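You operate a simulated robot arm through the tools that you are given. There is no shell and no other tool. Be economical: measure what you need, move in short steps, check, and stop when the job is done.

Carry out the task below with a simulated robot arm. There is one attempt and no reset: what you move stays moved.

TASK
Stake the leaning plant: seat the cane, clip it on and firm the soil with the tamper.
Fine: stand the tamper back where it stood.
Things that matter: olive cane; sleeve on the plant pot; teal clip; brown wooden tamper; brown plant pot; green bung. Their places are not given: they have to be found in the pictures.

It is judged by the outcome, as a careful person would: the job done as asked, and still so three seconds after it is handed in. It fails if anything else is knocked over, pushed out of place, dropped, spilled or broken.

THE ROBOT
A 7-joint arm with a two-finger parallel gripper, fixed in place. Base frame: the origin is at the foot of the arm, x ahead of it, y to its left, z up; the work surface is at about z = 720. Lengths are in mm, angles in rad, forces in N, time in s.
With the tool pointing down near the work surface it reaches from about 280 to 680 mm from the base axis. Its first joint turns from -1.152 to 1.152 rad. Payload 1.57 kg.
Tool frame: the origin (TCP) lies between the finger pads and is the grasp point; the fingertips stand 30 mm ahead of it; z points along the fingers, y is the line along which they close. The gripper opens to 110 mm. The fingers are 24 mm wide and 12 mm thick; the gripper's body (48 by 112 mm) begins 78 mm behind the TCP.
Orientation is told as [roll, pitch, yaw] about the base's x, y, z axes, in that order, counted from this pose: with the fingers straight down and closing along the base's y, the tool's x points along the base's -x, its y along +y and its z along -z.

THE INTERFACE
- The arm moves only by the tool apply_moves. Its argument "steps" is a list that holds one entry, the list of rows, each a list of 6 numbers: the shift along the tool's x, y, z in units of 50 mm (1.0 is 50 mm), then the turn, a rotation vector about the tool's x, y, z in units of 5 degrees (1.0 is 5 degrees). In form: [[[x, y, z, rx, ry, rz], ...]]. A call has 1 to 10 rows; each row shifts and turns the commanded pose from where the row before left it, along the tool's axes as they then stand. "jaw" is the finger opening in mm, from 0 to 110, set as the call begins (left out, the last holds). A call with a number of a shift or a turn outside -1 to 1 is refused whole. A row lasts 0.2 s, in which the tool goes at most 50 mm and 0.15 rad; a call with a longer step from one row to the next is refused whole, and so is a gripper value outside its range. A pose out of reach is approached as far as the arm can. The call stops where the force on the tool passes 70 N (or 10 N more than at its start, if that is more) or the arm is blocked; 0.2 s more then pass. The fingers move at their own pace (about 108 mm/s each) and stop on an object; they squeeze with about 40 N. The grip force told is the motor's: it shows also when the fingers shut on nothing. Time passes only in rows, and 0.2 s behind the last, so rows that do not move let the fingers close. It gives the time, the measured TCP pose, the force on the tool (base axes), the opening and the grip force at its end, in the units of the frame above (readings bear some noise), and new pictures: "show" is both (left out), scene, wrist or none.
- Cameras (640 x 400 px; columns grow to the right, rows downward): "scene" is fixed at [172.7, -398.5, 1402.9]; the picture's right is [0.68, -0.73, 0.00], its down [-0.43, -0.40, -0.81] and it looks along [0.59, 0.55, -0.59] (base axes); focal length 349 px, centre (320, 200). "wrist" rides on the gripper at [-36, 0, -80] in the tool frame; the picture's right is [0.00, -1.00, 0.00], its down [0.97, 0.00, -0.24] and it looks along [0.24, 0.00, 0.97] (tool axes); focal length 218 px, centre (320, 200).
- probe_pixels(camera, pixels): for up to 12 pixels [column, row] of the newest picture of that camera ("zoom" is the newest enlarged one), the place [x, y, z] in the base frame of the surface seen there, good to about 3 mm. No time passes.
- enlarge(camera, box): a new picture of the part [left, top, right, bottom] of that camera's present view, enlarged. No time passes.
- close_job(): hands the job in; it is judged then, once.

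Work in short steps. Measure before you move; look again where a grasp or a placing could have gone wrong, and mend it. You have 80 turns and 120 pictures in all, the two below and enlarged ones among them. Open the gripper and draw the arm clear of the work before you hand the job in, unless the task says otherwise; then end with one line.

The tools are called after "Emit:" as a command line: name --argument value ..., lists and objects as JSON in quotes. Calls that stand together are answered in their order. apply_moves: Moves the arm, as the interface text tells. Its arguments: {"type":"object","properties":{"steps":{"type":"array","items":{"type":"array","items":{"type":"array","items":{"type":"number"}}}},"jaw":{"type":"number"},"show":{"type":"string","enum":["both","scene","wrist","none"]}},"required":["steps"]} The other tools are called the same way: probe_pixels (camera, pixels) gives the place of the surface under pixels of a picture; enlarge (camera, box) takes an enlarged picture of a part of a camera's view; close_job () hands the job in.

At the start:

```text
time_s: 0.0
position: [441.5, -55.6, 1065.4]
ee_rot: [0.001, -0.001, -0.002]
contact_force: [0.1, 0.3, 0.2]
width: 110.1
grip_force: 0.0
```

scene: 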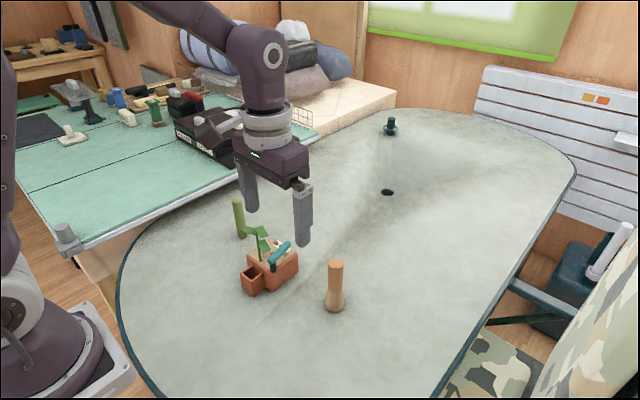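
wrist: 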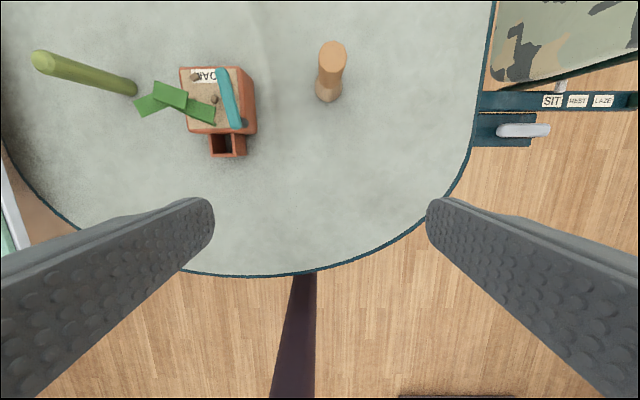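

I'll start with close-ups of the pot area and of the far green item.

Emit:
enlarge --camera "wrist" --box '[20, 30, 360, 190]'

Emit:
enlarge --camera "scene" --box '[210, 180, 370, 320]'

Emit:
probe_pixels --camera "wrist" --pixels '[[45, 62], [130, 88], [228, 143], [220, 135], [240, 133], [228, 98], [224, 70], [237, 127], [332, 50], [326, 97], [200, 75], [190, 128]]'

Emit:
probe_pixels --camera "scene" --pixels '[[238, 200], [242, 234], [336, 262], [334, 306], [387, 192], [390, 120], [390, 132], [280, 252], [252, 275], [250, 286]]'

```text
1.88 times, centred on (190, 110) of wrist
```

zoom: 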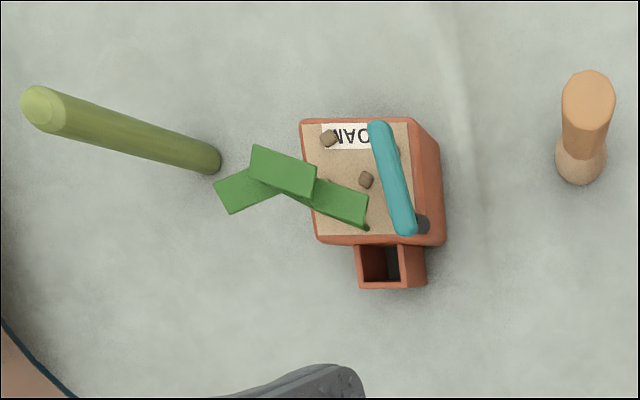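

```text
2.86 times, centred on (290, 250) of scene
```

zoom: 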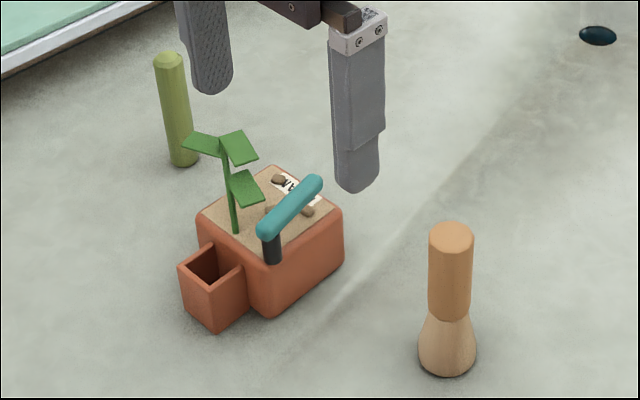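

```text
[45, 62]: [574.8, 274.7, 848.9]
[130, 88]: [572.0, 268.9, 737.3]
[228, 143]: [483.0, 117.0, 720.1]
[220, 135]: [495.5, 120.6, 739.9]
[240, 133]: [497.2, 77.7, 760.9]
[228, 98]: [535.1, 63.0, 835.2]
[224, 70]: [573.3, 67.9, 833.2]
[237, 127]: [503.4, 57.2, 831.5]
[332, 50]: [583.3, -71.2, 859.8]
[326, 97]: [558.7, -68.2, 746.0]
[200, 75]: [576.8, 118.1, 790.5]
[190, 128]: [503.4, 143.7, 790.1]
```

```text
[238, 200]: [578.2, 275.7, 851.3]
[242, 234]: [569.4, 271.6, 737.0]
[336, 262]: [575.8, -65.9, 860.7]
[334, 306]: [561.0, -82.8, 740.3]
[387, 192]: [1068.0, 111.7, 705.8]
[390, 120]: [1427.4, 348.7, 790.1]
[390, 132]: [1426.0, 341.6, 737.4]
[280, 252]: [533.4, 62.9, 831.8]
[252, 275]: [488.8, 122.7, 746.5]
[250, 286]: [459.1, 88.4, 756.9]
```

The cane stands at about (575,272), the tamper at (570,-70), and the sleeve is at about (483,110). I still need to find the green bung and see how the clip works.

Emit:
enlarge --camera "scene" --box '[30, 60, 230, 185]'

Emit:
enlarge --camera "scene" --box '[350, 100, 430, 210]'

Emit:
apply_moves --steps '[[[-0.2, 0.9, 0, 0, 0, 0], [-0.2, 0.9, 0, 0, 0, 0], [0, 0.9, 0, 0, 0, 0], [0, 0, 0, 0, 0, 0]]]'

```text
3.20 times, centred on (130, 122) of scene
```

zoom: 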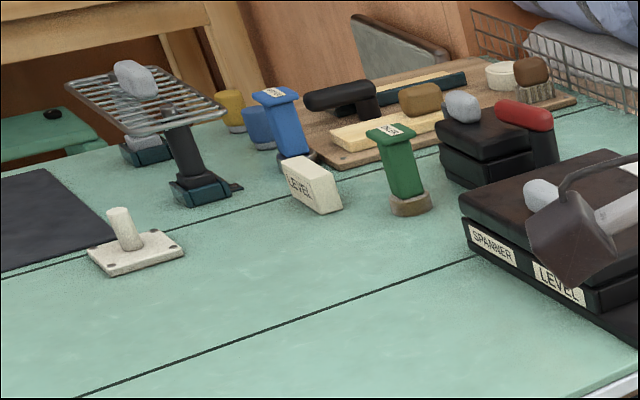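

```text
3.64 times, centred on (390, 155) of scene
```

zoom: 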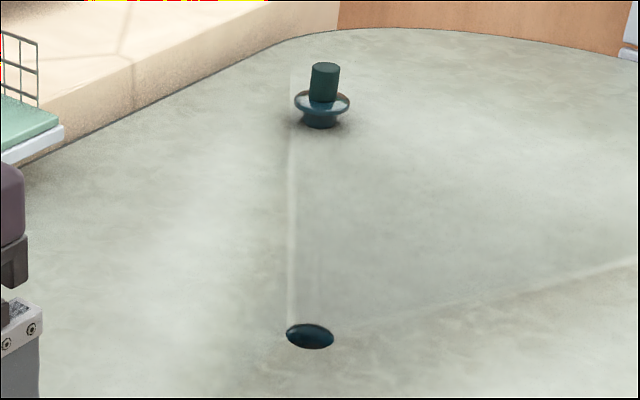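

```text
time_s: 1.0
position: [460.7, 81.5, 1065.1]
ee_rot: [0.001, 0.0, -0.001]
contact_force: [0.2, -1.1, -1.1]
width: 110.0
grip_force: 0.0
```

scene: 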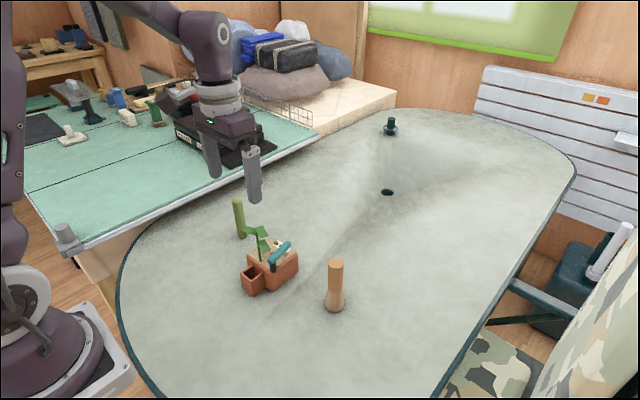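
wrist: 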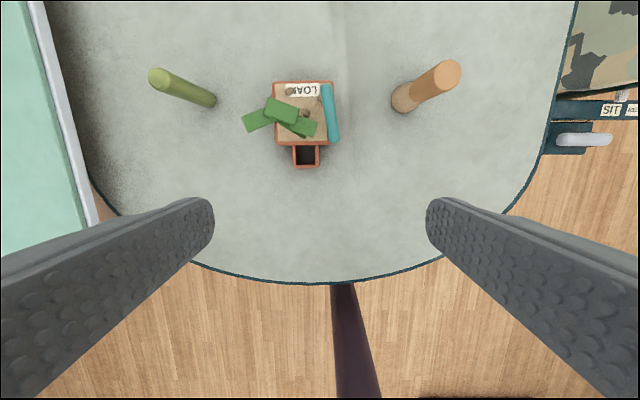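

The bung is far out of reach, so it's only something to leave alone. I'll take a close view of the pot and probe it.

Emit:
enlarge --camera "wrist" --box '[230, 70, 358, 180]'

```text
3.64 times, centred on (294, 125) of wrist
```

zoom: 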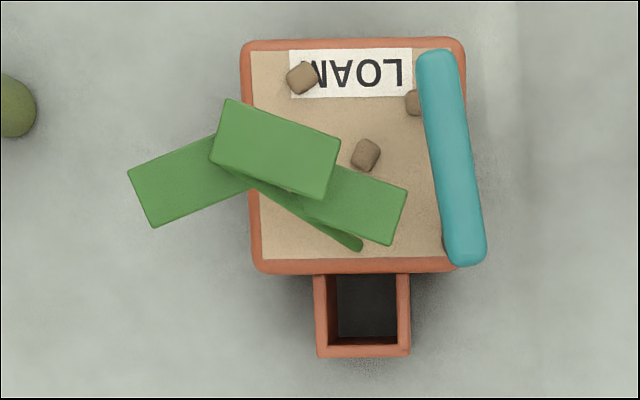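

Emit:
probe_pixels --camera "zoom" --pixels '[[318, 315], [407, 315], [362, 352], [367, 310], [332, 345], [465, 245], [435, 65], [360, 240], [270, 145], [150, 190], [380, 215], [280, 230]]'

Emit:
probe_pixels --camera "wrist" --pixels '[[160, 80], [205, 97], [440, 75], [404, 100], [275, 85], [332, 85], [278, 143], [309, 112]]'

```text
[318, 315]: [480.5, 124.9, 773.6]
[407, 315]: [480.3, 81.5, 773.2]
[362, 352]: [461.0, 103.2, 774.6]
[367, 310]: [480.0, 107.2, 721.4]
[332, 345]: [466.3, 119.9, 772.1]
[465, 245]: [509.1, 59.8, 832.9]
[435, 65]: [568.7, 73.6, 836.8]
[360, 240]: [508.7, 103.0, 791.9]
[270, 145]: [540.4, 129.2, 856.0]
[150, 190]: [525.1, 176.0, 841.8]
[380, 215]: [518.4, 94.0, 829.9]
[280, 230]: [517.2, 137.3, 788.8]
```

```text
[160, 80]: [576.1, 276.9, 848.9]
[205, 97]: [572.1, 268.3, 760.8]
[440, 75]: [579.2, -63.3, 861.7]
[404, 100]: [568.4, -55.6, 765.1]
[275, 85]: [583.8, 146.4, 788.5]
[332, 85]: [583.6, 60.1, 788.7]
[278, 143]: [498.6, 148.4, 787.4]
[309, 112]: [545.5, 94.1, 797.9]
```

The cane's axis is at about (577,276) with its top at 850. The sleeve's axis is at about (481,103). I'll go above the cane.

Emit:
apply_moves --steps '[[[-0.388, 0.648, 0.35, 0, 0, 0], [-0.388, 0.648, 0.35, 0, 0, 0], [-0.388, 0.648, 0.35, 0, 0, 0], [-0.388, 0.648, 0.35, 0, 0, 0], [-0.388, 0.648, 0.35, 0, 0, 0], [-0.388, 0.648, 0.35, 0, 0, 0], [0, 0, 0, 0, 0, 0]]]' --jaw 70

```text
time_s: 2.6
position: [578.6, 273.7, 959.7]
ee_rot: [-0.001, 0.0, 0.0]
contact_force: [-0.5, 0.0, -0.1]
width: 69.9
grip_force: 0.0
```

scene: 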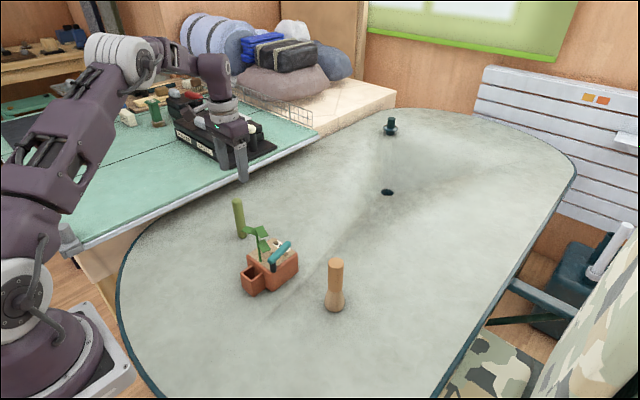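
wrist: 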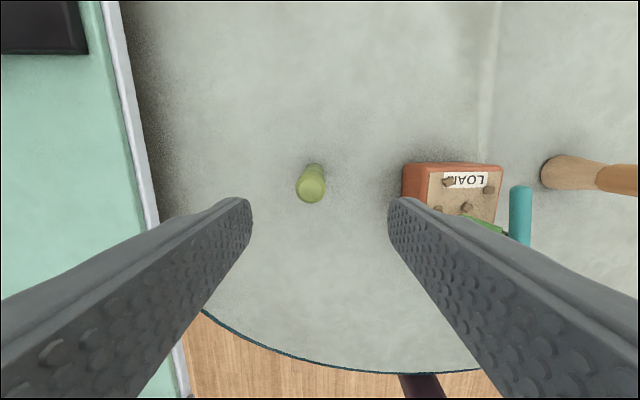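

The cane top is at (311,189). I'll probe it for the final alignment.

Emit:
probe_pixels --camera "wrist" --pixels '[[297, 187], [325, 187], [311, 203], [311, 189], [311, 176], [303, 172], [320, 172]]'

```text
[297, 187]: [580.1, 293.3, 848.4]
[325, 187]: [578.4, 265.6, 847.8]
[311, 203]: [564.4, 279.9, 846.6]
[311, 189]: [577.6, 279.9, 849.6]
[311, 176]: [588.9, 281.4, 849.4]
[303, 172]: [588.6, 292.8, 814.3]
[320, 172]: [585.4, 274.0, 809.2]
```

The centre is at (577,279.5) and the diameter is about 26. I'll shift 6 mm in y, go down to z 825 and close.

Emit:
apply_moves --steps '[[[0.03, 0.115, 0.5, 0, 0, 0], [0, 0, 0.8, 0, 0, 0], [0, 0, 0.8, 0, 0, 0], [0, 0, 0.6, 0, 0, 0], [0, 0, 0, 0, 0, 0]]]' --show "wrist"

Emit:
apply_moves --steps '[[[0, 0, 0, 0, 0, 0], [0, 0, 0, 0, 0, 0], [0, 0, 0, 0, 0, 0]]]' --jaw 10

```text
time_s: 3.8
position: [576.7, 279.7, 825.9]
ee_rot: [0.003, 0.001, 0.0]
contact_force: [-0.3, 0.3, -0.4]
width: 70.1
grip_force: 0.1
```

wrist: 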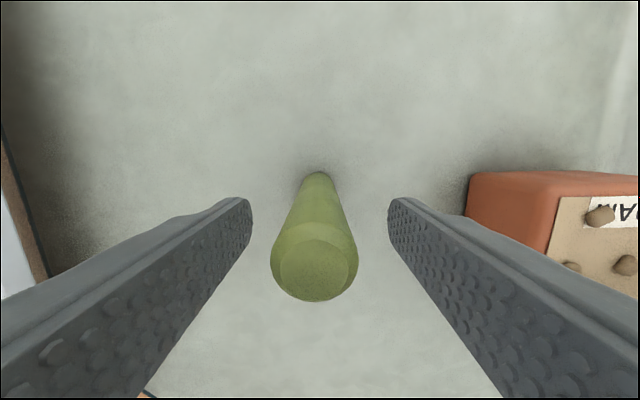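

```text
time_s: 4.6
position: [576.5, 280.0, 826.5]
ee_rot: [0.001, -0.001, 0.002]
contact_force: [-0.8, 0.0, -0.5]
width: 26.8
grip_force: 37.4
```

scene: 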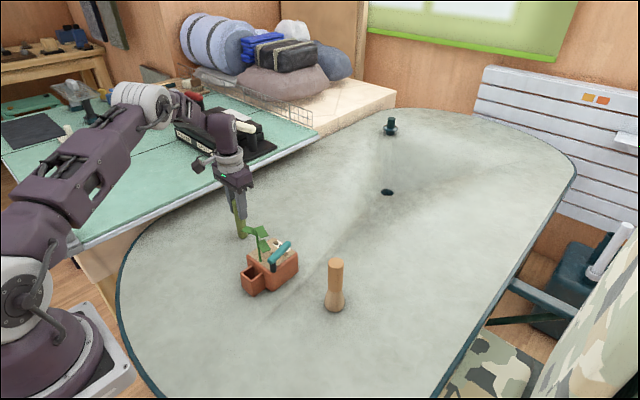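
wrist: 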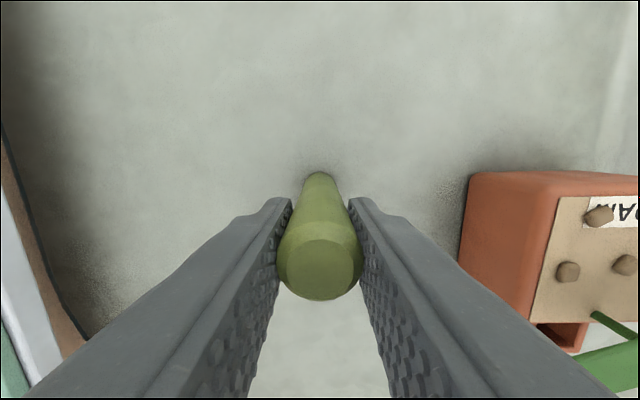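

The cane is gripped at 26.8 mm. I'll lift it 150 mm and carry it to a point short of the sleeve so I can measure the sleeve from above.

Emit:
apply_moves --steps '[[[0, 0, -1, 0, 0, 0], [0, 0, -1, 0, 0, 0], [0, 0, -1, 0, 0, 0], [0, 0, 0, 0, 0, 0], [0.546, -0.708, 0, 0, 0, 0], [0.546, -0.708, 0, 0, 0, 0], [0.546, -0.708, 0, 0, 0, 0], [0.546, -0.708, 0, 0, 0, 0], [0.546, -0.708, 0, 0, 0, 0], [0, 0, 0, 0, 0, 0]]]'

```text
time_s: 6.8
position: [442.6, 101.9, 977.3]
ee_rot: [0.0, 0.001, -0.001]
contact_force: [0.4, 0.2, -1.9]
width: 26.9
grip_force: 37.2
```

scene: 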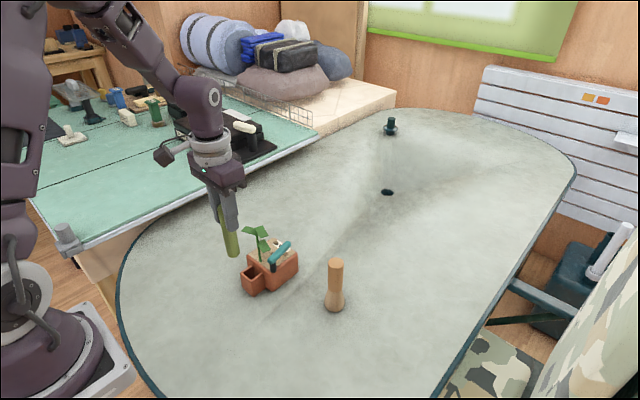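
wrist: 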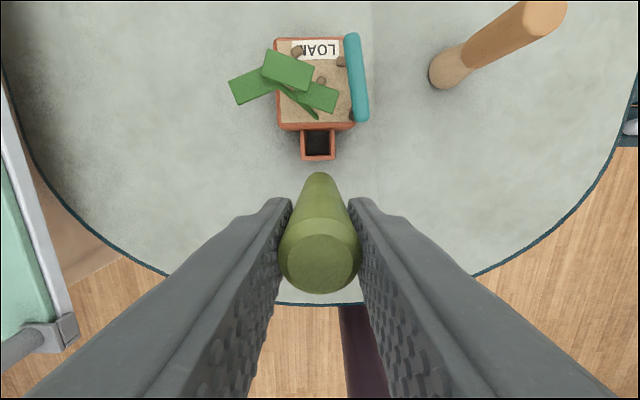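

Emit:
enlarge --camera "wrist" --box '[278, 115, 358, 165]'

```text
8.00 times, centred on (318, 140) of wrist
```

zoom: 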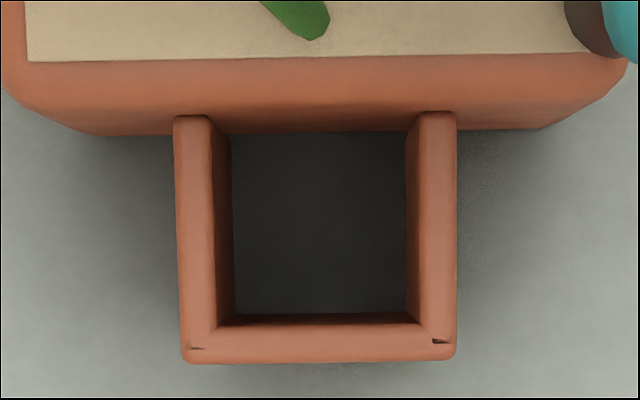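

Emit:
probe_pixels --camera "zoom" --pixels '[[180, 230], [205, 230], [422, 230], [450, 230], [320, 332], [320, 355], [320, 90], [195, 125], [320, 220], [320, 126], [440, 125]]'

```text
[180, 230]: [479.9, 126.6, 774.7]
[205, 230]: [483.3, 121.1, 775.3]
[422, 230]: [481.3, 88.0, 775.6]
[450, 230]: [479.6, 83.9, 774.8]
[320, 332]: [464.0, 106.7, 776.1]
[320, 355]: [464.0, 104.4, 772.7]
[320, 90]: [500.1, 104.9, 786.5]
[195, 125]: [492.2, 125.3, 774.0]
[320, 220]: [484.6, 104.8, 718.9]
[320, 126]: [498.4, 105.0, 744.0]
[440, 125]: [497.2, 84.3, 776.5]
```

The sleeve centre is at (482.7,105) and its opening is about 33 mm, against 27 mm for the cane. I'll align and lower the cane's foot to just above the rim.

Emit:
apply_moves --steps '[[[-0.4, 0.031, 0, 0, 0, 0], [-0.4, 0.031, 0, 0, 0, 0], [0, 0, 0, 0, 0, 0], [0, 0, 0.8, 0, 0, 0], [0, 0, 0.8, 0, 0, 0], [0, 0, 0, 0, 0, 0]]]'

```text
time_s: 8.2
position: [478.4, 107.7, 891.6]
ee_rot: [0.001, -0.001, 0.001]
contact_force: [0.0, -0.8, -1.7]
width: 26.7
grip_force: 37.7
```

scene: 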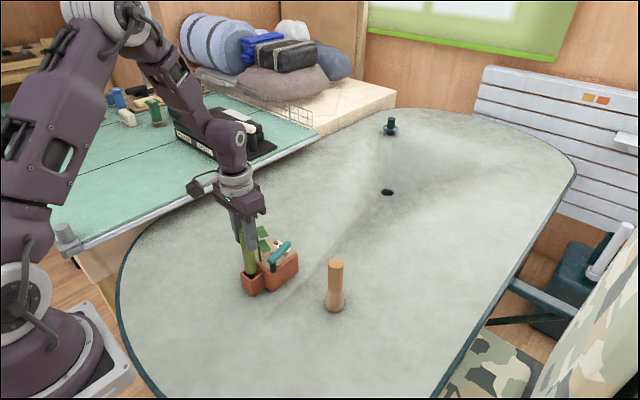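
wrist: 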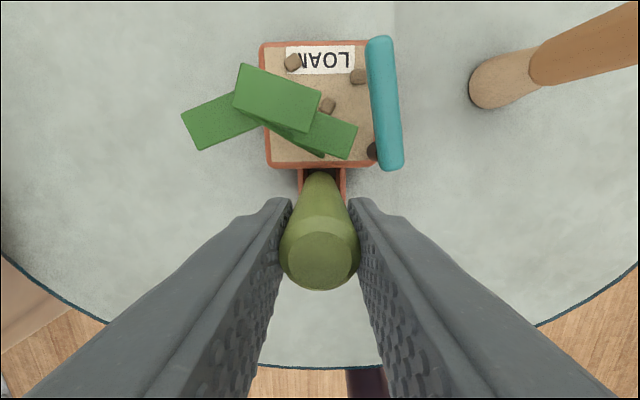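

The reading is (478.4,107.7), a few mm off what I commanded. I'll read it again and look closely at the cane foot against the sleeve.

Emit:
apply_moves --steps '[[[0, 0, 0, 0, 0, 0], [0, 0, 0, 0, 0, 0]]]' --show "none"

Emit:
enlarge --camera "wrist" --box '[272, 150, 368, 210]'

Emit:
enlarge --camera "scene" --box '[220, 220, 310, 300]'

```text
time_s: 8.8
position: [480.3, 107.1, 891.1]
ee_rot: [0.001, -0.001, 0.0]
contact_force: [0.5, -1.0, -1.3]
width: 26.6
grip_force: 37.9
```

```text
6.67 times, centred on (320, 180) of wrist
```

zoom: 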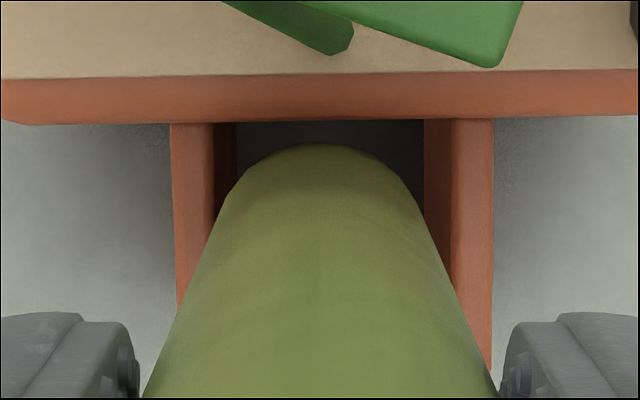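

```text
5.00 times, centred on (265, 260) of scene
```

zoom: 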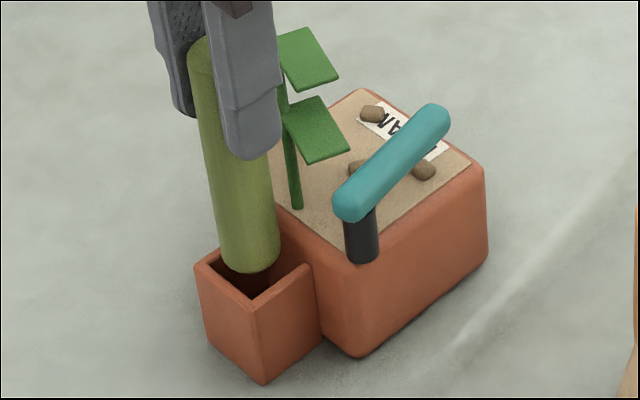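

The cane foot is centred in x but about 1.5 mm too far to +y. I'll correct that and lower slowly.

Emit:
apply_moves --steps '[[[0, -0.032, 0, 0, 0, 0], [0, 0, 0.25, 0, 0, 0], [0, 0, 0.25, 0, 0, 0], [0, 0, 0.3, 0, 0, 0], [0, 0, 0, 0, 0, 0]]]'

```text
time_s: 10.0
position: [481.3, 104.4, 853.1]
ee_rot: [0.0, 0.001, 0.001]
contact_force: [1.0, 0.6, -0.7]
width: 27.0
grip_force: 37.7
```

scene: 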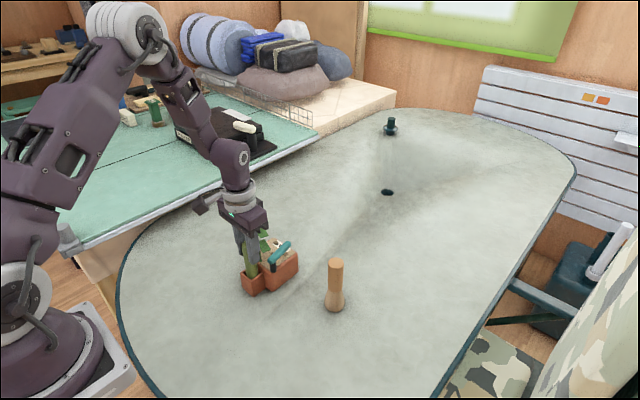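
wrist: 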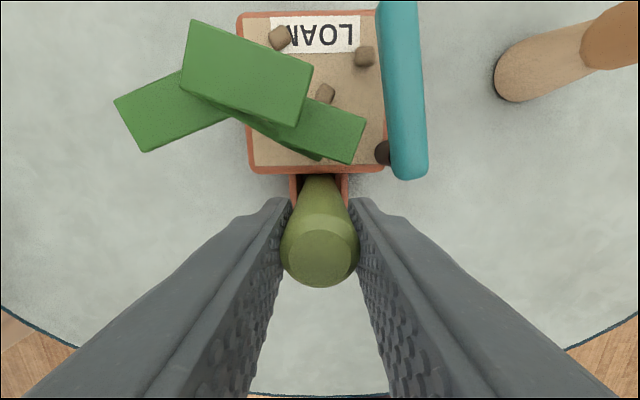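

The foot went in with no contact force. I'll lower it the remaining ~26 mm.

Emit:
apply_moves --steps '[[[0, 0, 0.2, 0, 0, 0], [0, 0, 0.2, 0, 0, 0], [0, 0, 0.1, 0, 0, 0], [0, 0, 0.05, 0, 0, 0], [0, 0, 0, 0, 0, 0]]]' --show "wrist"

```text
time_s: 11.2
position: [481.1, 104.0, 826.1]
ee_rot: [-0.001, -0.005, 0.001]
contact_force: [3.8, -1.8, 29.5]
width: 27.1
grip_force: 38.0
```

wrist: 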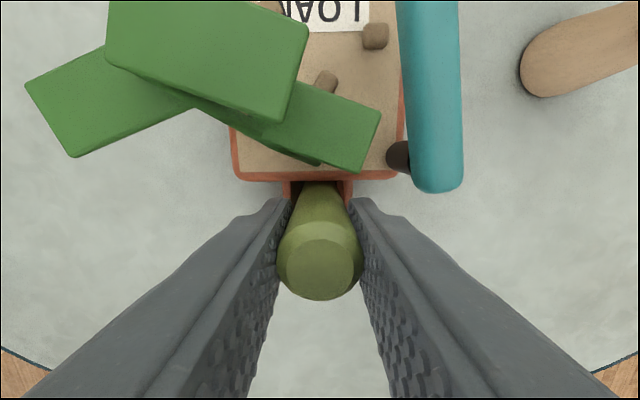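

It's bottomed with 29 N of upward contact. I'll open to 44 mm and rise straight up.

Emit:
apply_moves --steps '[[[0, 0, -0.04, 0, 0, 0], [0, 0, 0, 0, 0, 0], [0, 0, -0.8, 0, 0, 0], [0, 0, -1, 0, 0, 0], [0, 0, -1, 0, 0, 0], [0, 0, 0, 0, 0, 0]]]' --jaw 44

Emit:
enlarge --camera "scene" --box '[220, 220, 310, 300]'

Emit:
enlarge --camera "wrist" --box '[230, 60, 390, 200]'

```text
time_s: 12.6
position: [481.1, 103.6, 969.9]
ee_rot: [0.0, 0.001, 0.001]
contact_force: [-0.5, 0.3, -0.5]
width: 43.8
grip_force: 0.0
```

scene: 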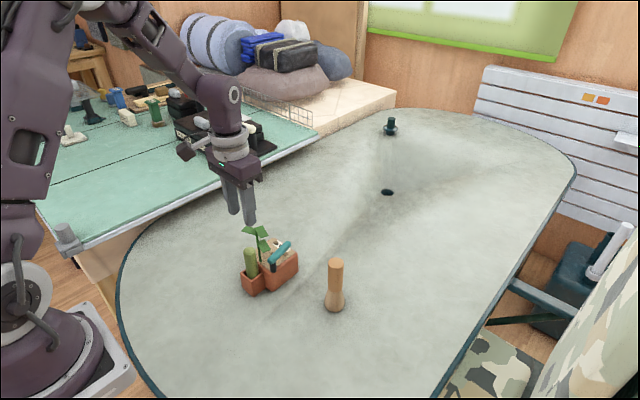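
wrist: 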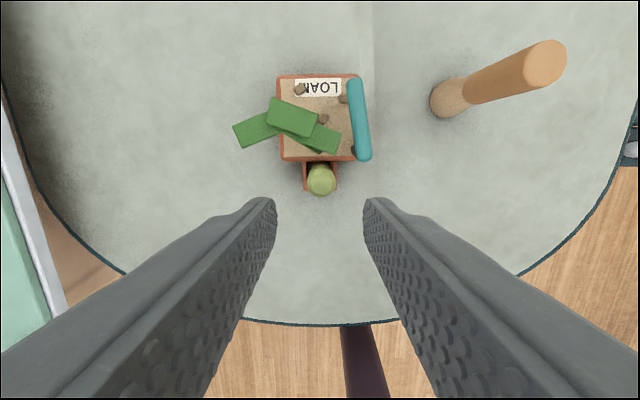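

```text
5.00 times, centred on (265, 260) of scene
```

zoom: 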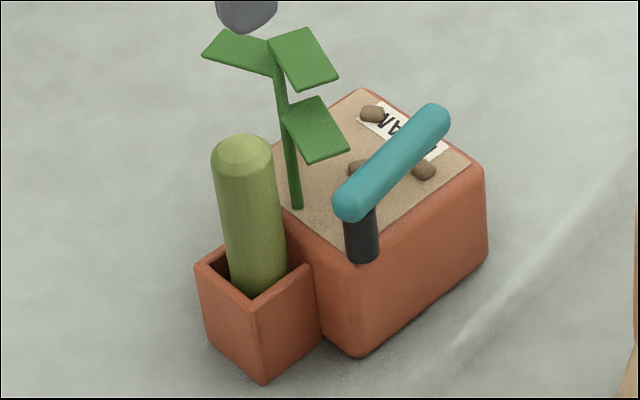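

```text
2.86 times, centred on (310, 130) of wrist
```

zoom: 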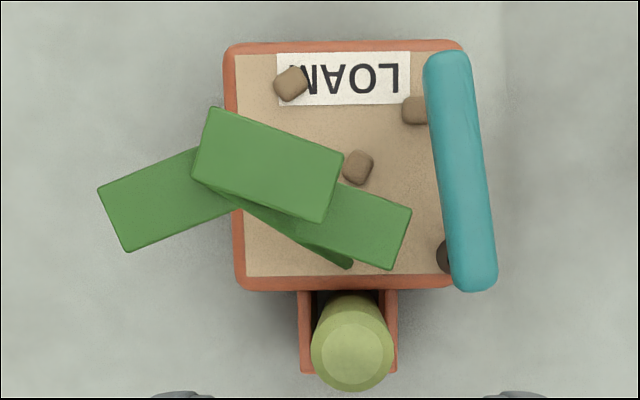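

The cane is seated and upright. Next I'll measure the clip's bar and its post.

Emit:
probe_pixels --camera "zoom" --pixels '[[475, 286], [447, 56], [460, 170], [442, 170], [480, 170], [441, 257], [385, 235], [400, 262], [328, 215], [352, 345], [345, 266]]'

Emit:
probe_pixels --camera "scene" --pixels '[[291, 263], [292, 270], [295, 266], [290, 260], [278, 249], [288, 243], [306, 243]]'

```text
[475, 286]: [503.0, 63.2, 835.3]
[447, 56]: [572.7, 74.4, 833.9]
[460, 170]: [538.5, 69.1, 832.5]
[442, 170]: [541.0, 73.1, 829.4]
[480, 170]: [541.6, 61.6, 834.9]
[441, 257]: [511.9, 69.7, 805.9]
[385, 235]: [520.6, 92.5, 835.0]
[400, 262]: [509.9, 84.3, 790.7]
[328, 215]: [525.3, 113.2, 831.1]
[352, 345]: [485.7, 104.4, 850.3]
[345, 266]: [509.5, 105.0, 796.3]
```

```text
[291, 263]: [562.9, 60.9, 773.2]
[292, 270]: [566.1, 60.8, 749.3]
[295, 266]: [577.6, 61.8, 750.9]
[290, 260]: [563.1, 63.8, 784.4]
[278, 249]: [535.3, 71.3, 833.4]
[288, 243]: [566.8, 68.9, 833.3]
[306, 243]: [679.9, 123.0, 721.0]
```

The clip pivots at about (508,62). It points along +x now and has to swing over to the cane. I'll push it from its outer side with one finger (opening 50), keeping to a short radius so the finger stays off the leaves. First I go to the start point.

Emit:
apply_moves --steps '[[[-0.527, -0.577, 0, 0, 0, 0], [-0.527, -0.577, 0, 0, 0, 0], [-0.527, -0.577, 0, 0, 0, 0], [0, 0, 0.8, 0, 0, 0], [0, 0, 0.5, 0, 0, 0], [0, 0, 0, 0, 0, 0]]]' --jaw 50

```text
time_s: 14.0
position: [559.4, 17.3, 903.8]
ee_rot: [0.001, 0.001, -0.001]
contact_force: [0.6, -0.6, -0.1]
width: 49.9
grip_force: 0.1
```

scene: 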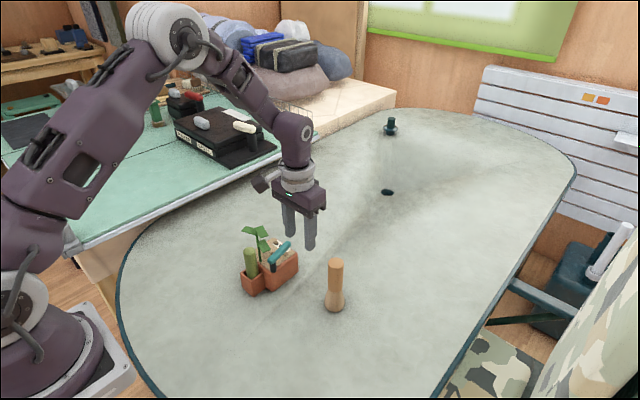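
wrist: 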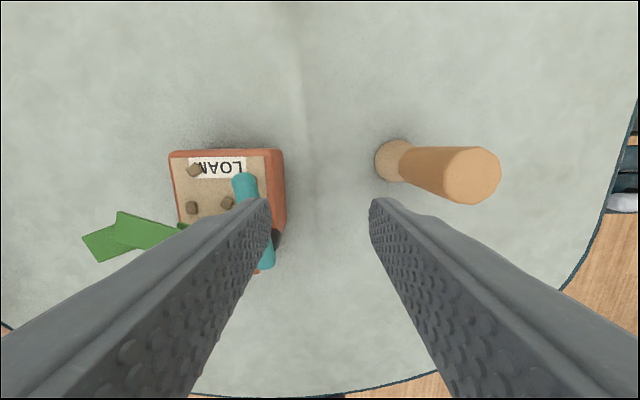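

I'll go down to z 840, then push 15 mm toward +y and check.

Emit:
apply_moves --steps '[[[0, 0, 0.64, 0, 0, 0], [0, 0, 0.64, 0, 0, 0], [0, 0, 0, 0, 0, 0], [0, 0.15, 0, 0, 0, 0], [0, 0.15, 0, 0, 0, 0], [0, 0.1, 0, 0, 0, 0]]]'

Emit:
enlarge --camera "scene" --box '[230, 200, 330, 300]'

```text
time_s: 15.4
position: [558.2, 37.2, 840.3]
ee_rot: [0.002, 0.0, -0.001]
contact_force: [-0.5, -2.2, 1.2]
width: 48.2
grip_force: 0.1
```

scene: 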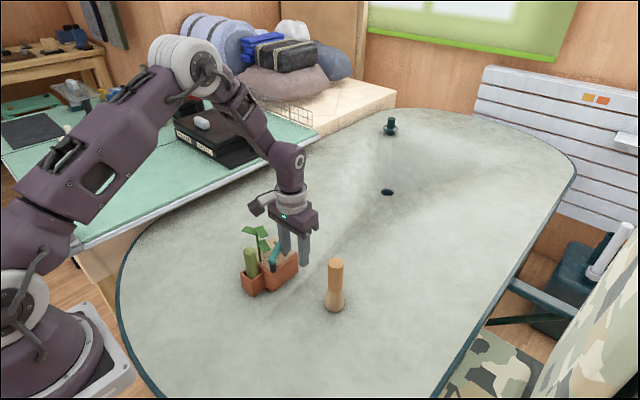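
wrist: 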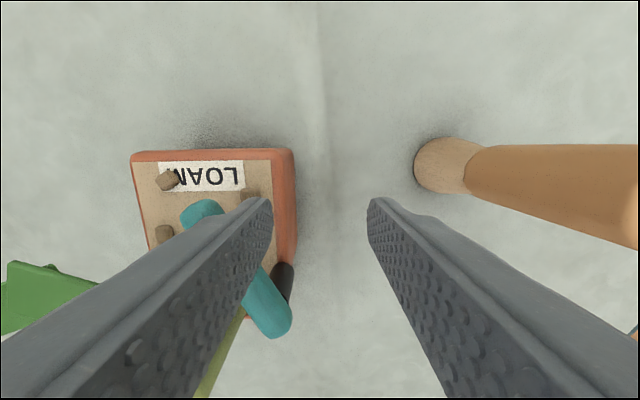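

```text
4.00 times, centred on (280, 250) of scene
```

zoom: 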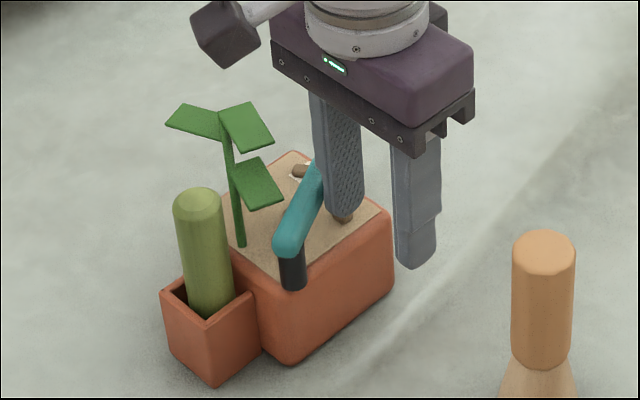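

The bar turns freely on its post with about 2 N. I'll continue round in an arc.

Emit:
apply_moves --steps '[[[0.085, 0.08, 0, 0, 0, 0], [0.085, 0.08, 0, 0, 0, 0], [0.1, 0.01, 0, 0, 0, 0], [0.1, 0.01, 0, 0, 0, 0], [0.07, 0.008, 0, 0, 0, 0], [0.07, 0.008, 0, 0, 0, 0], [0, 0, 0, 0, 0, 0]]]'

Emit:
enlarge --camera "scene" --box '[230, 200, 330, 300]'

```text
time_s: 17.0
position: [534.5, 48.8, 842.3]
ee_rot: [0.0, -0.001, 0.0]
contact_force: [3.4, 2.9, 0.6]
width: 52.0
grip_force: 0.6
```

scene: 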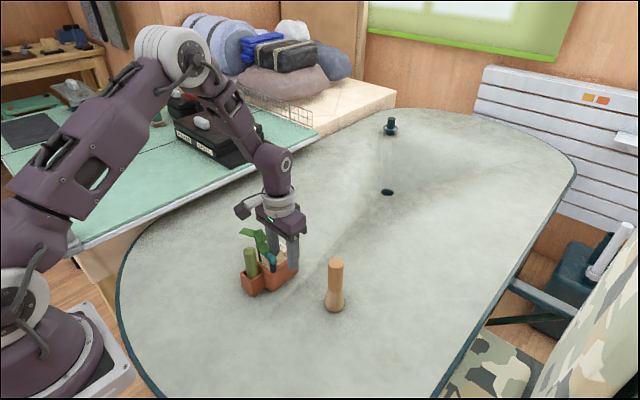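
wrist: 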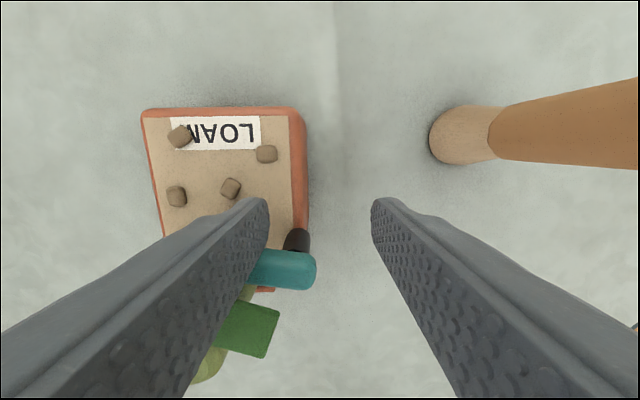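

```text
4.00 times, centred on (280, 250) of scene
```

zoom: 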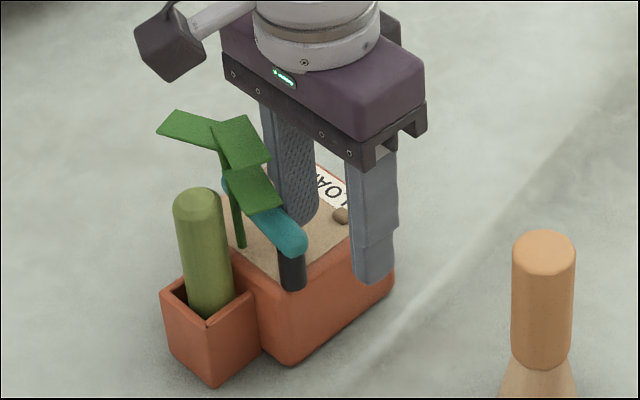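

The bar is at about 80° and stopped near the stem. I'll keep pushing toward -x in small steps and watch the force.

Emit:
apply_moves --steps '[[[0.06, 0, 0, 0, 0, 0], [0.06, 0, 0, 0, 0, 0], [0.06, 0, 0, 0, 0, 0], [0, 0, 0, 0, 0, 0]]]'

Emit:
enlarge --camera "scene" --box '[230, 200, 330, 300]'

```text
time_s: 18.0
position: [525.5, 47.7, 840.7]
ee_rot: [-0.001, 0.003, 0.0]
contact_force: [0.7, -1.6, 0.3]
width: 49.1
grip_force: 0.1
```

scene: 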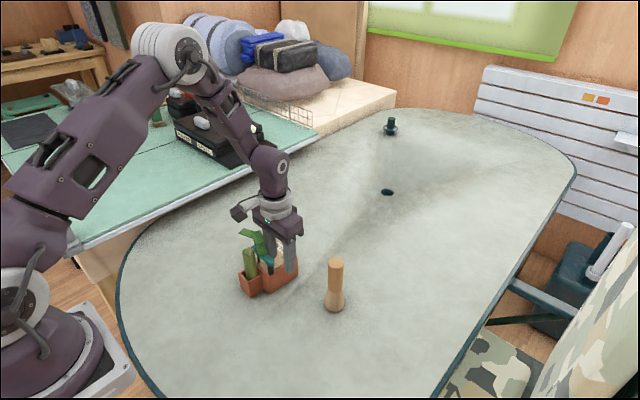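
wrist: 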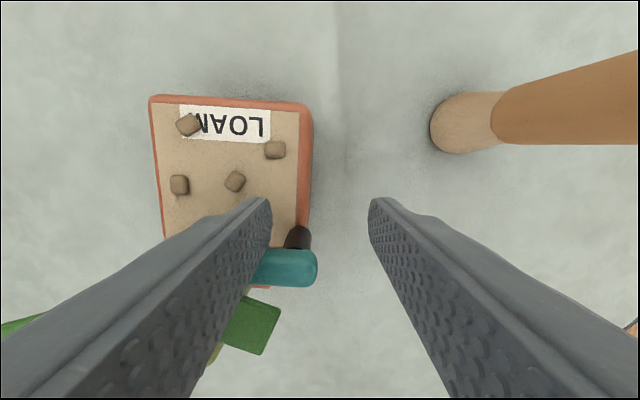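

```text
4.00 times, centred on (280, 250) of scene
```

zoom: 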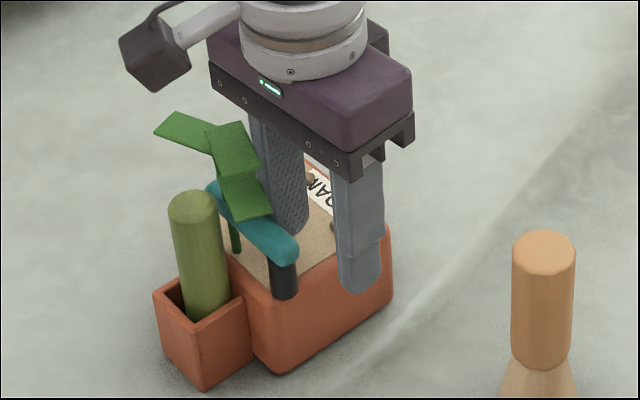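

The pot has slid a little along with the last push, so the bar may be at its stop. I'll back off, rise and look.

Emit:
apply_moves --steps '[[[-0.3, -0.1, 0, 0, 0, 0], [0, 0, -1, 0, 0, 0], [0, 0, -1, 0, 0, 0], [0, 0, -0.8, 0, 0, 0], [0.5, 0.5, 0, 0, 0, 0], [0.5, 0.5, 0, 0, 0, 0], [0, 0, 0, 0, 0, 0]]]'

Emit:
enlarge --camera "wrist" --box '[230, 60, 390, 200]'

Emit:
enlarge --camera "scene" --box '[220, 220, 310, 300]'

```text
time_s: 19.6
position: [489.6, 93.1, 977.9]
ee_rot: [-0.001, 0.001, 0.001]
contact_force: [-0.2, -0.4, 0.5]
width: 50.0
grip_force: 0.0
```

scene: 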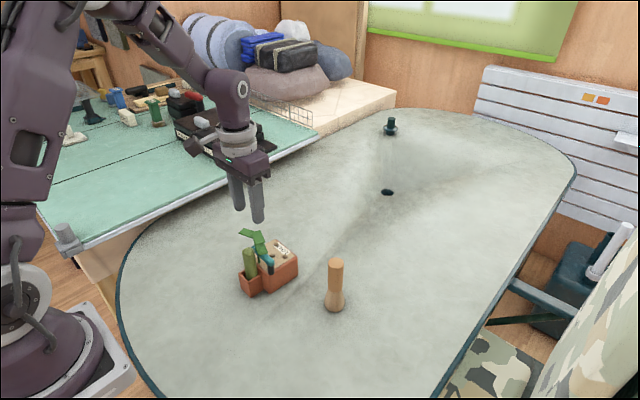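
wrist: 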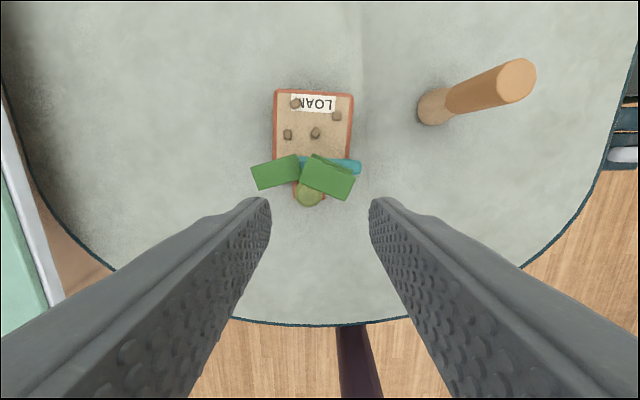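

```text
2.86 times, centred on (310, 130) of wrist
```

zoom: 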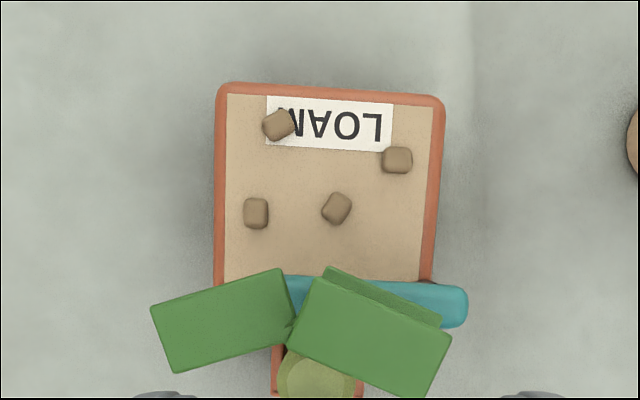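

```text
5.00 times, centred on (265, 260) of scene
```

zoom: 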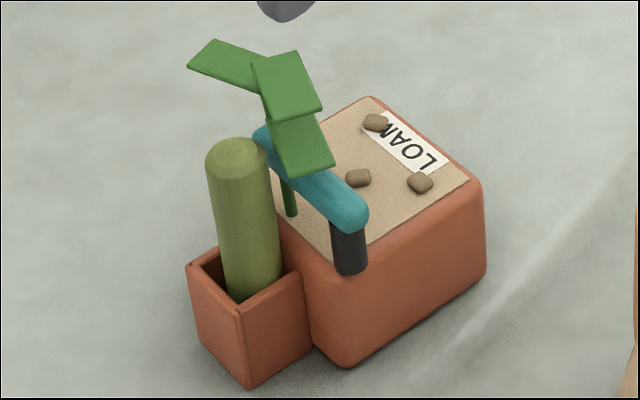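

The clip now holds the plant against the cane. I'll measure how far the pot moved and whether the bar touches the cane.

Emit:
probe_pixels --camera "wrist" --pixels '[[275, 93], [353, 97], [314, 91], [308, 197], [357, 168], [300, 160], [316, 140], [274, 150]]'

Emit:
probe_pixels --camera "zoom" --pixels '[[355, 212], [262, 135], [300, 175], [240, 150], [260, 200], [372, 100], [480, 185], [345, 362], [292, 210]]'

```text
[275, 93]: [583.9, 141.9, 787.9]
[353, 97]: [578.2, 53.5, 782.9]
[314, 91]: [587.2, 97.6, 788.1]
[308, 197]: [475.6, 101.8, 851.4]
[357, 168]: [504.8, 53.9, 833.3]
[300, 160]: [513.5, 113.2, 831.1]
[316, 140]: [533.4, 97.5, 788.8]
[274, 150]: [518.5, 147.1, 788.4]
```

```text
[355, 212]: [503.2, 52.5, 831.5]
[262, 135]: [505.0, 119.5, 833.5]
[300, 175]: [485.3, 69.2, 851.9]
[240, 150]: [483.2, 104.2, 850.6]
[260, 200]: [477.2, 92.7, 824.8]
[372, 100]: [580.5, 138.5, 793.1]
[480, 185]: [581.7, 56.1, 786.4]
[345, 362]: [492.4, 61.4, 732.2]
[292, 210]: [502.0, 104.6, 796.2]
```

The pot slid only about 4 mm and turned about 3.5°. The bar sits at about 90° relative to the pot, with a ~6 mm gap to the cane where the stem is. I'll test with a gentle push near the bar tip, using closed fingers, to see whether it is home.

Emit:
apply_moves --steps '[[[-0.55, 0.19, 0, 0, 0, 0], [-0.55, 0.19, 0, 0, 0, 0], [0, 0, 0.8, 0, 0, 0], [0, 0, 0.75, 0, 0, 0], [0, 0, 0, 0, 0, 0]]]' --jaw 0

Emit:
enlarge --camera "scene" --box '[230, 200, 330, 300]'

```text
time_s: 20.8
position: [543.3, 113.0, 900.1]
ee_rot: [-0.001, 0.0, 0.0]
contact_force: [-0.1, 0.8, 0.3]
width: 0.0
grip_force: 21.3
```

scene: 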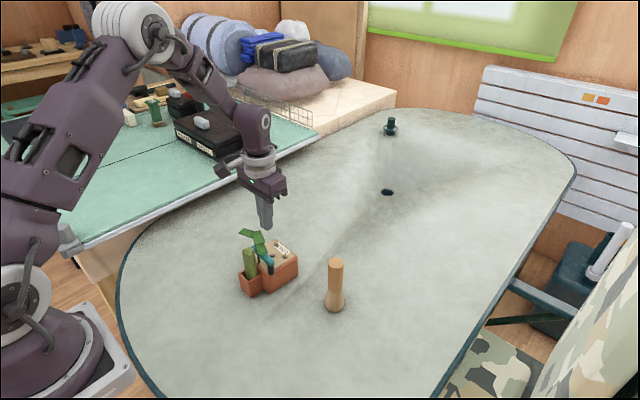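
wrist: 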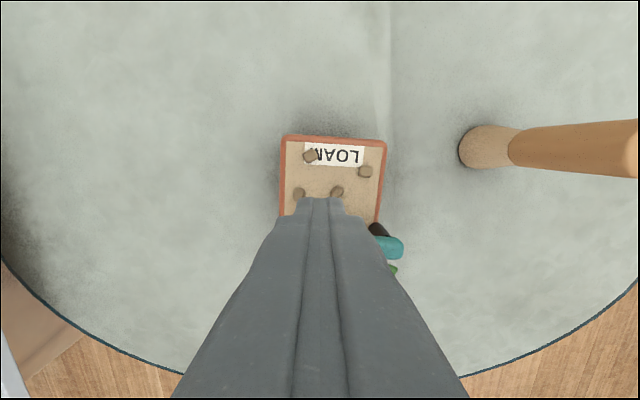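

```text
4.00 times, centred on (280, 250) of scene
```

zoom: 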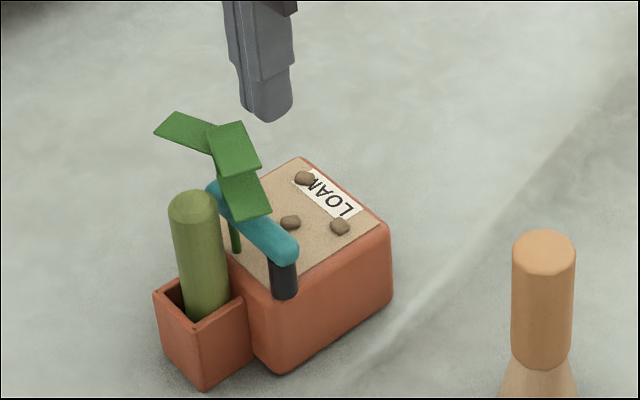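

I'll go down to z 840 and approach the bar tip in 3 mm steps.

Emit:
apply_moves --steps '[[[0, 0, 0.6, 0, 0, 0], [0, 0, 0.6, 0, 0, 0], [0, 0, 0, 0, 0, 0], [0.2, 0, 0, 0, 0, 0], [0.1, 0, 0, 0, 0, 0], [0.06, 0, 0, 0, 0, 0], [0, 0, 0, 0, 0, 0]]]'

Emit:
enlarge --camera "scene" --box '[230, 200, 330, 300]'

```text
time_s: 22.4
position: [526.3, 111.8, 842.3]
ee_rot: [0.001, -0.003, -0.001]
contact_force: [3.1, 1.9, 0.0]
width: 0.0
grip_force: 21.7
```

scene: 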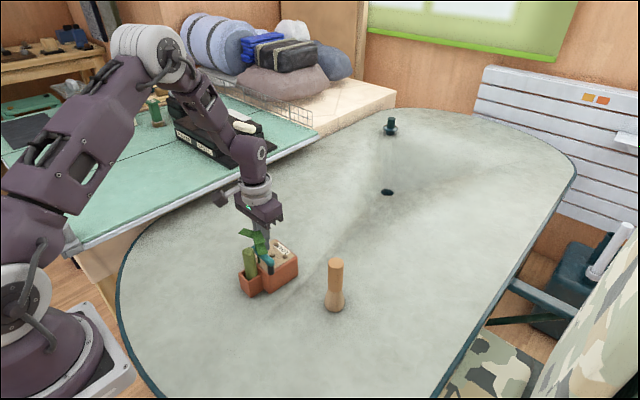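
wrist: 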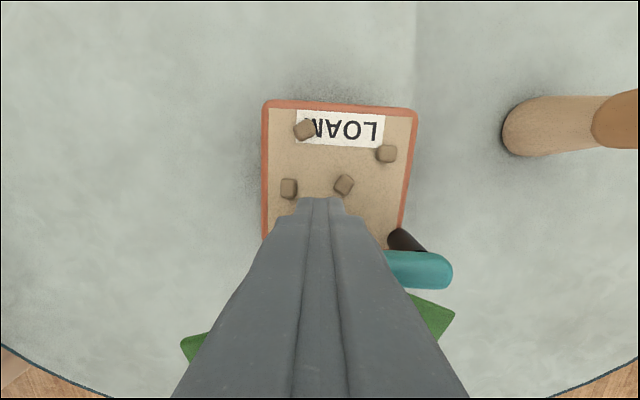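

```text
4.00 times, centred on (280, 250) of scene
```

zoom: 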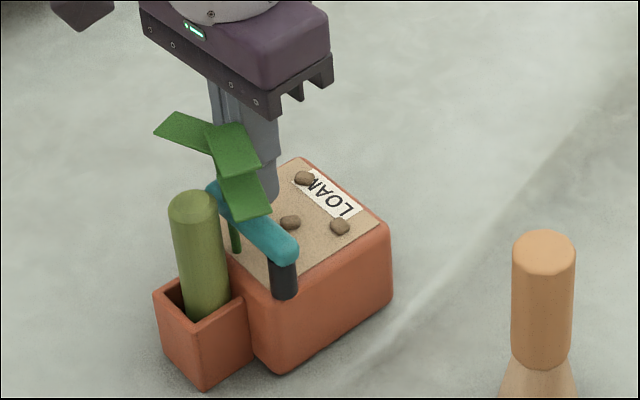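

Contact is beginning at 3 N. I'll push 3 mm more.

Emit:
apply_moves --steps '[[[0.03, 0, 0, 0, 0, 0], [0.03, 0, 0, 0, 0, 0]]]' --show "none"

Emit:
enlarge --camera "scene" --box '[230, 200, 330, 300]'

```text
time_s: 23.0
position: [524.6, 112.3, 843.5]
ee_rot: [0.001, -0.001, 0.001]
contact_force: [3.1, 0.2, 1.1]
width: 0.0
grip_force: 21.5
```

```text
4.00 times, centred on (280, 250) of scene
```

zoom: 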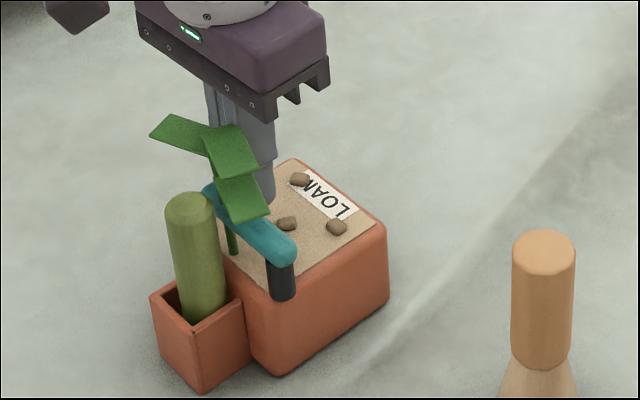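

The whole pot slides with only 3 N, so the clip is firmly at its stop. I'll back off and go above the tamper with the jaws open.

Emit:
apply_moves --steps '[[[-0.3, 0, 0, 0, 0, 0], [0, 0, -0.8, 0, 0, 0], [0, 0, -0.8, 0, 0, 0], [0, 0, -0.8, 0, 0, 0], [0, -0.89, 0, 0, 0, 0], [0, -0.89, 0, 0, 0, 0], [0, -0.89, 0, 0, 0, 0], [0, -0.89, 0, 0, 0, 0], [0, 0, 0, 0, 0, 0]]]' --jaw 80

Emit:
enlarge --camera "wrist" --box '[250, 80, 390, 190]'

```text
time_s: 25.0
position: [538.6, -67.1, 960.5]
ee_rot: [0.001, -0.001, 0.001]
contact_force: [0.6, -0.7, 0.6]
width: 80.2
grip_force: 0.0
```

scene: 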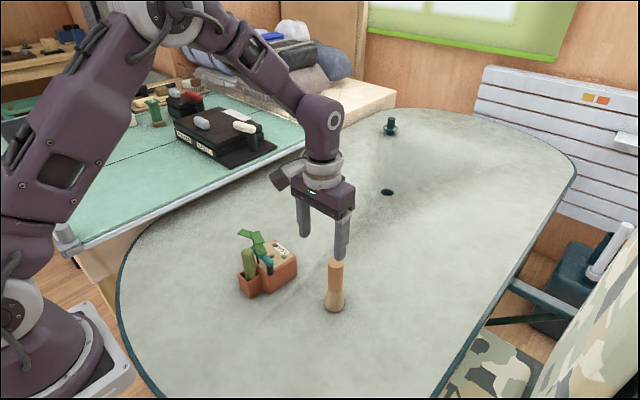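
wrist: 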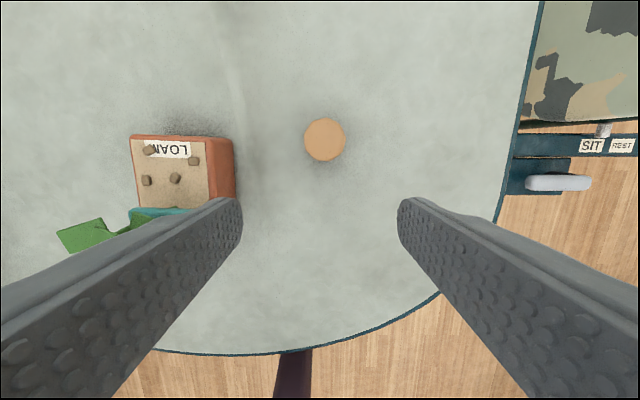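

```text
3.64 times, centred on (320, 135) of wrist
```

zoom: 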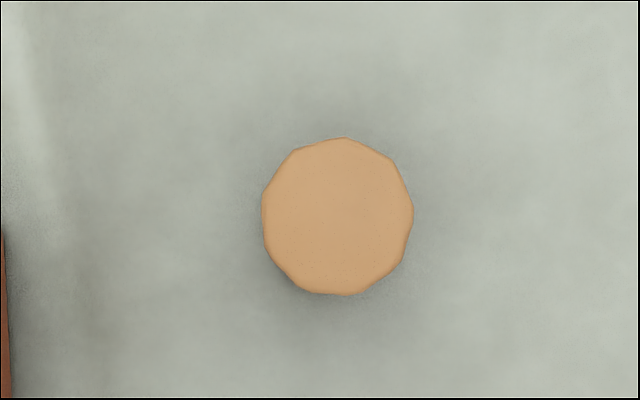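

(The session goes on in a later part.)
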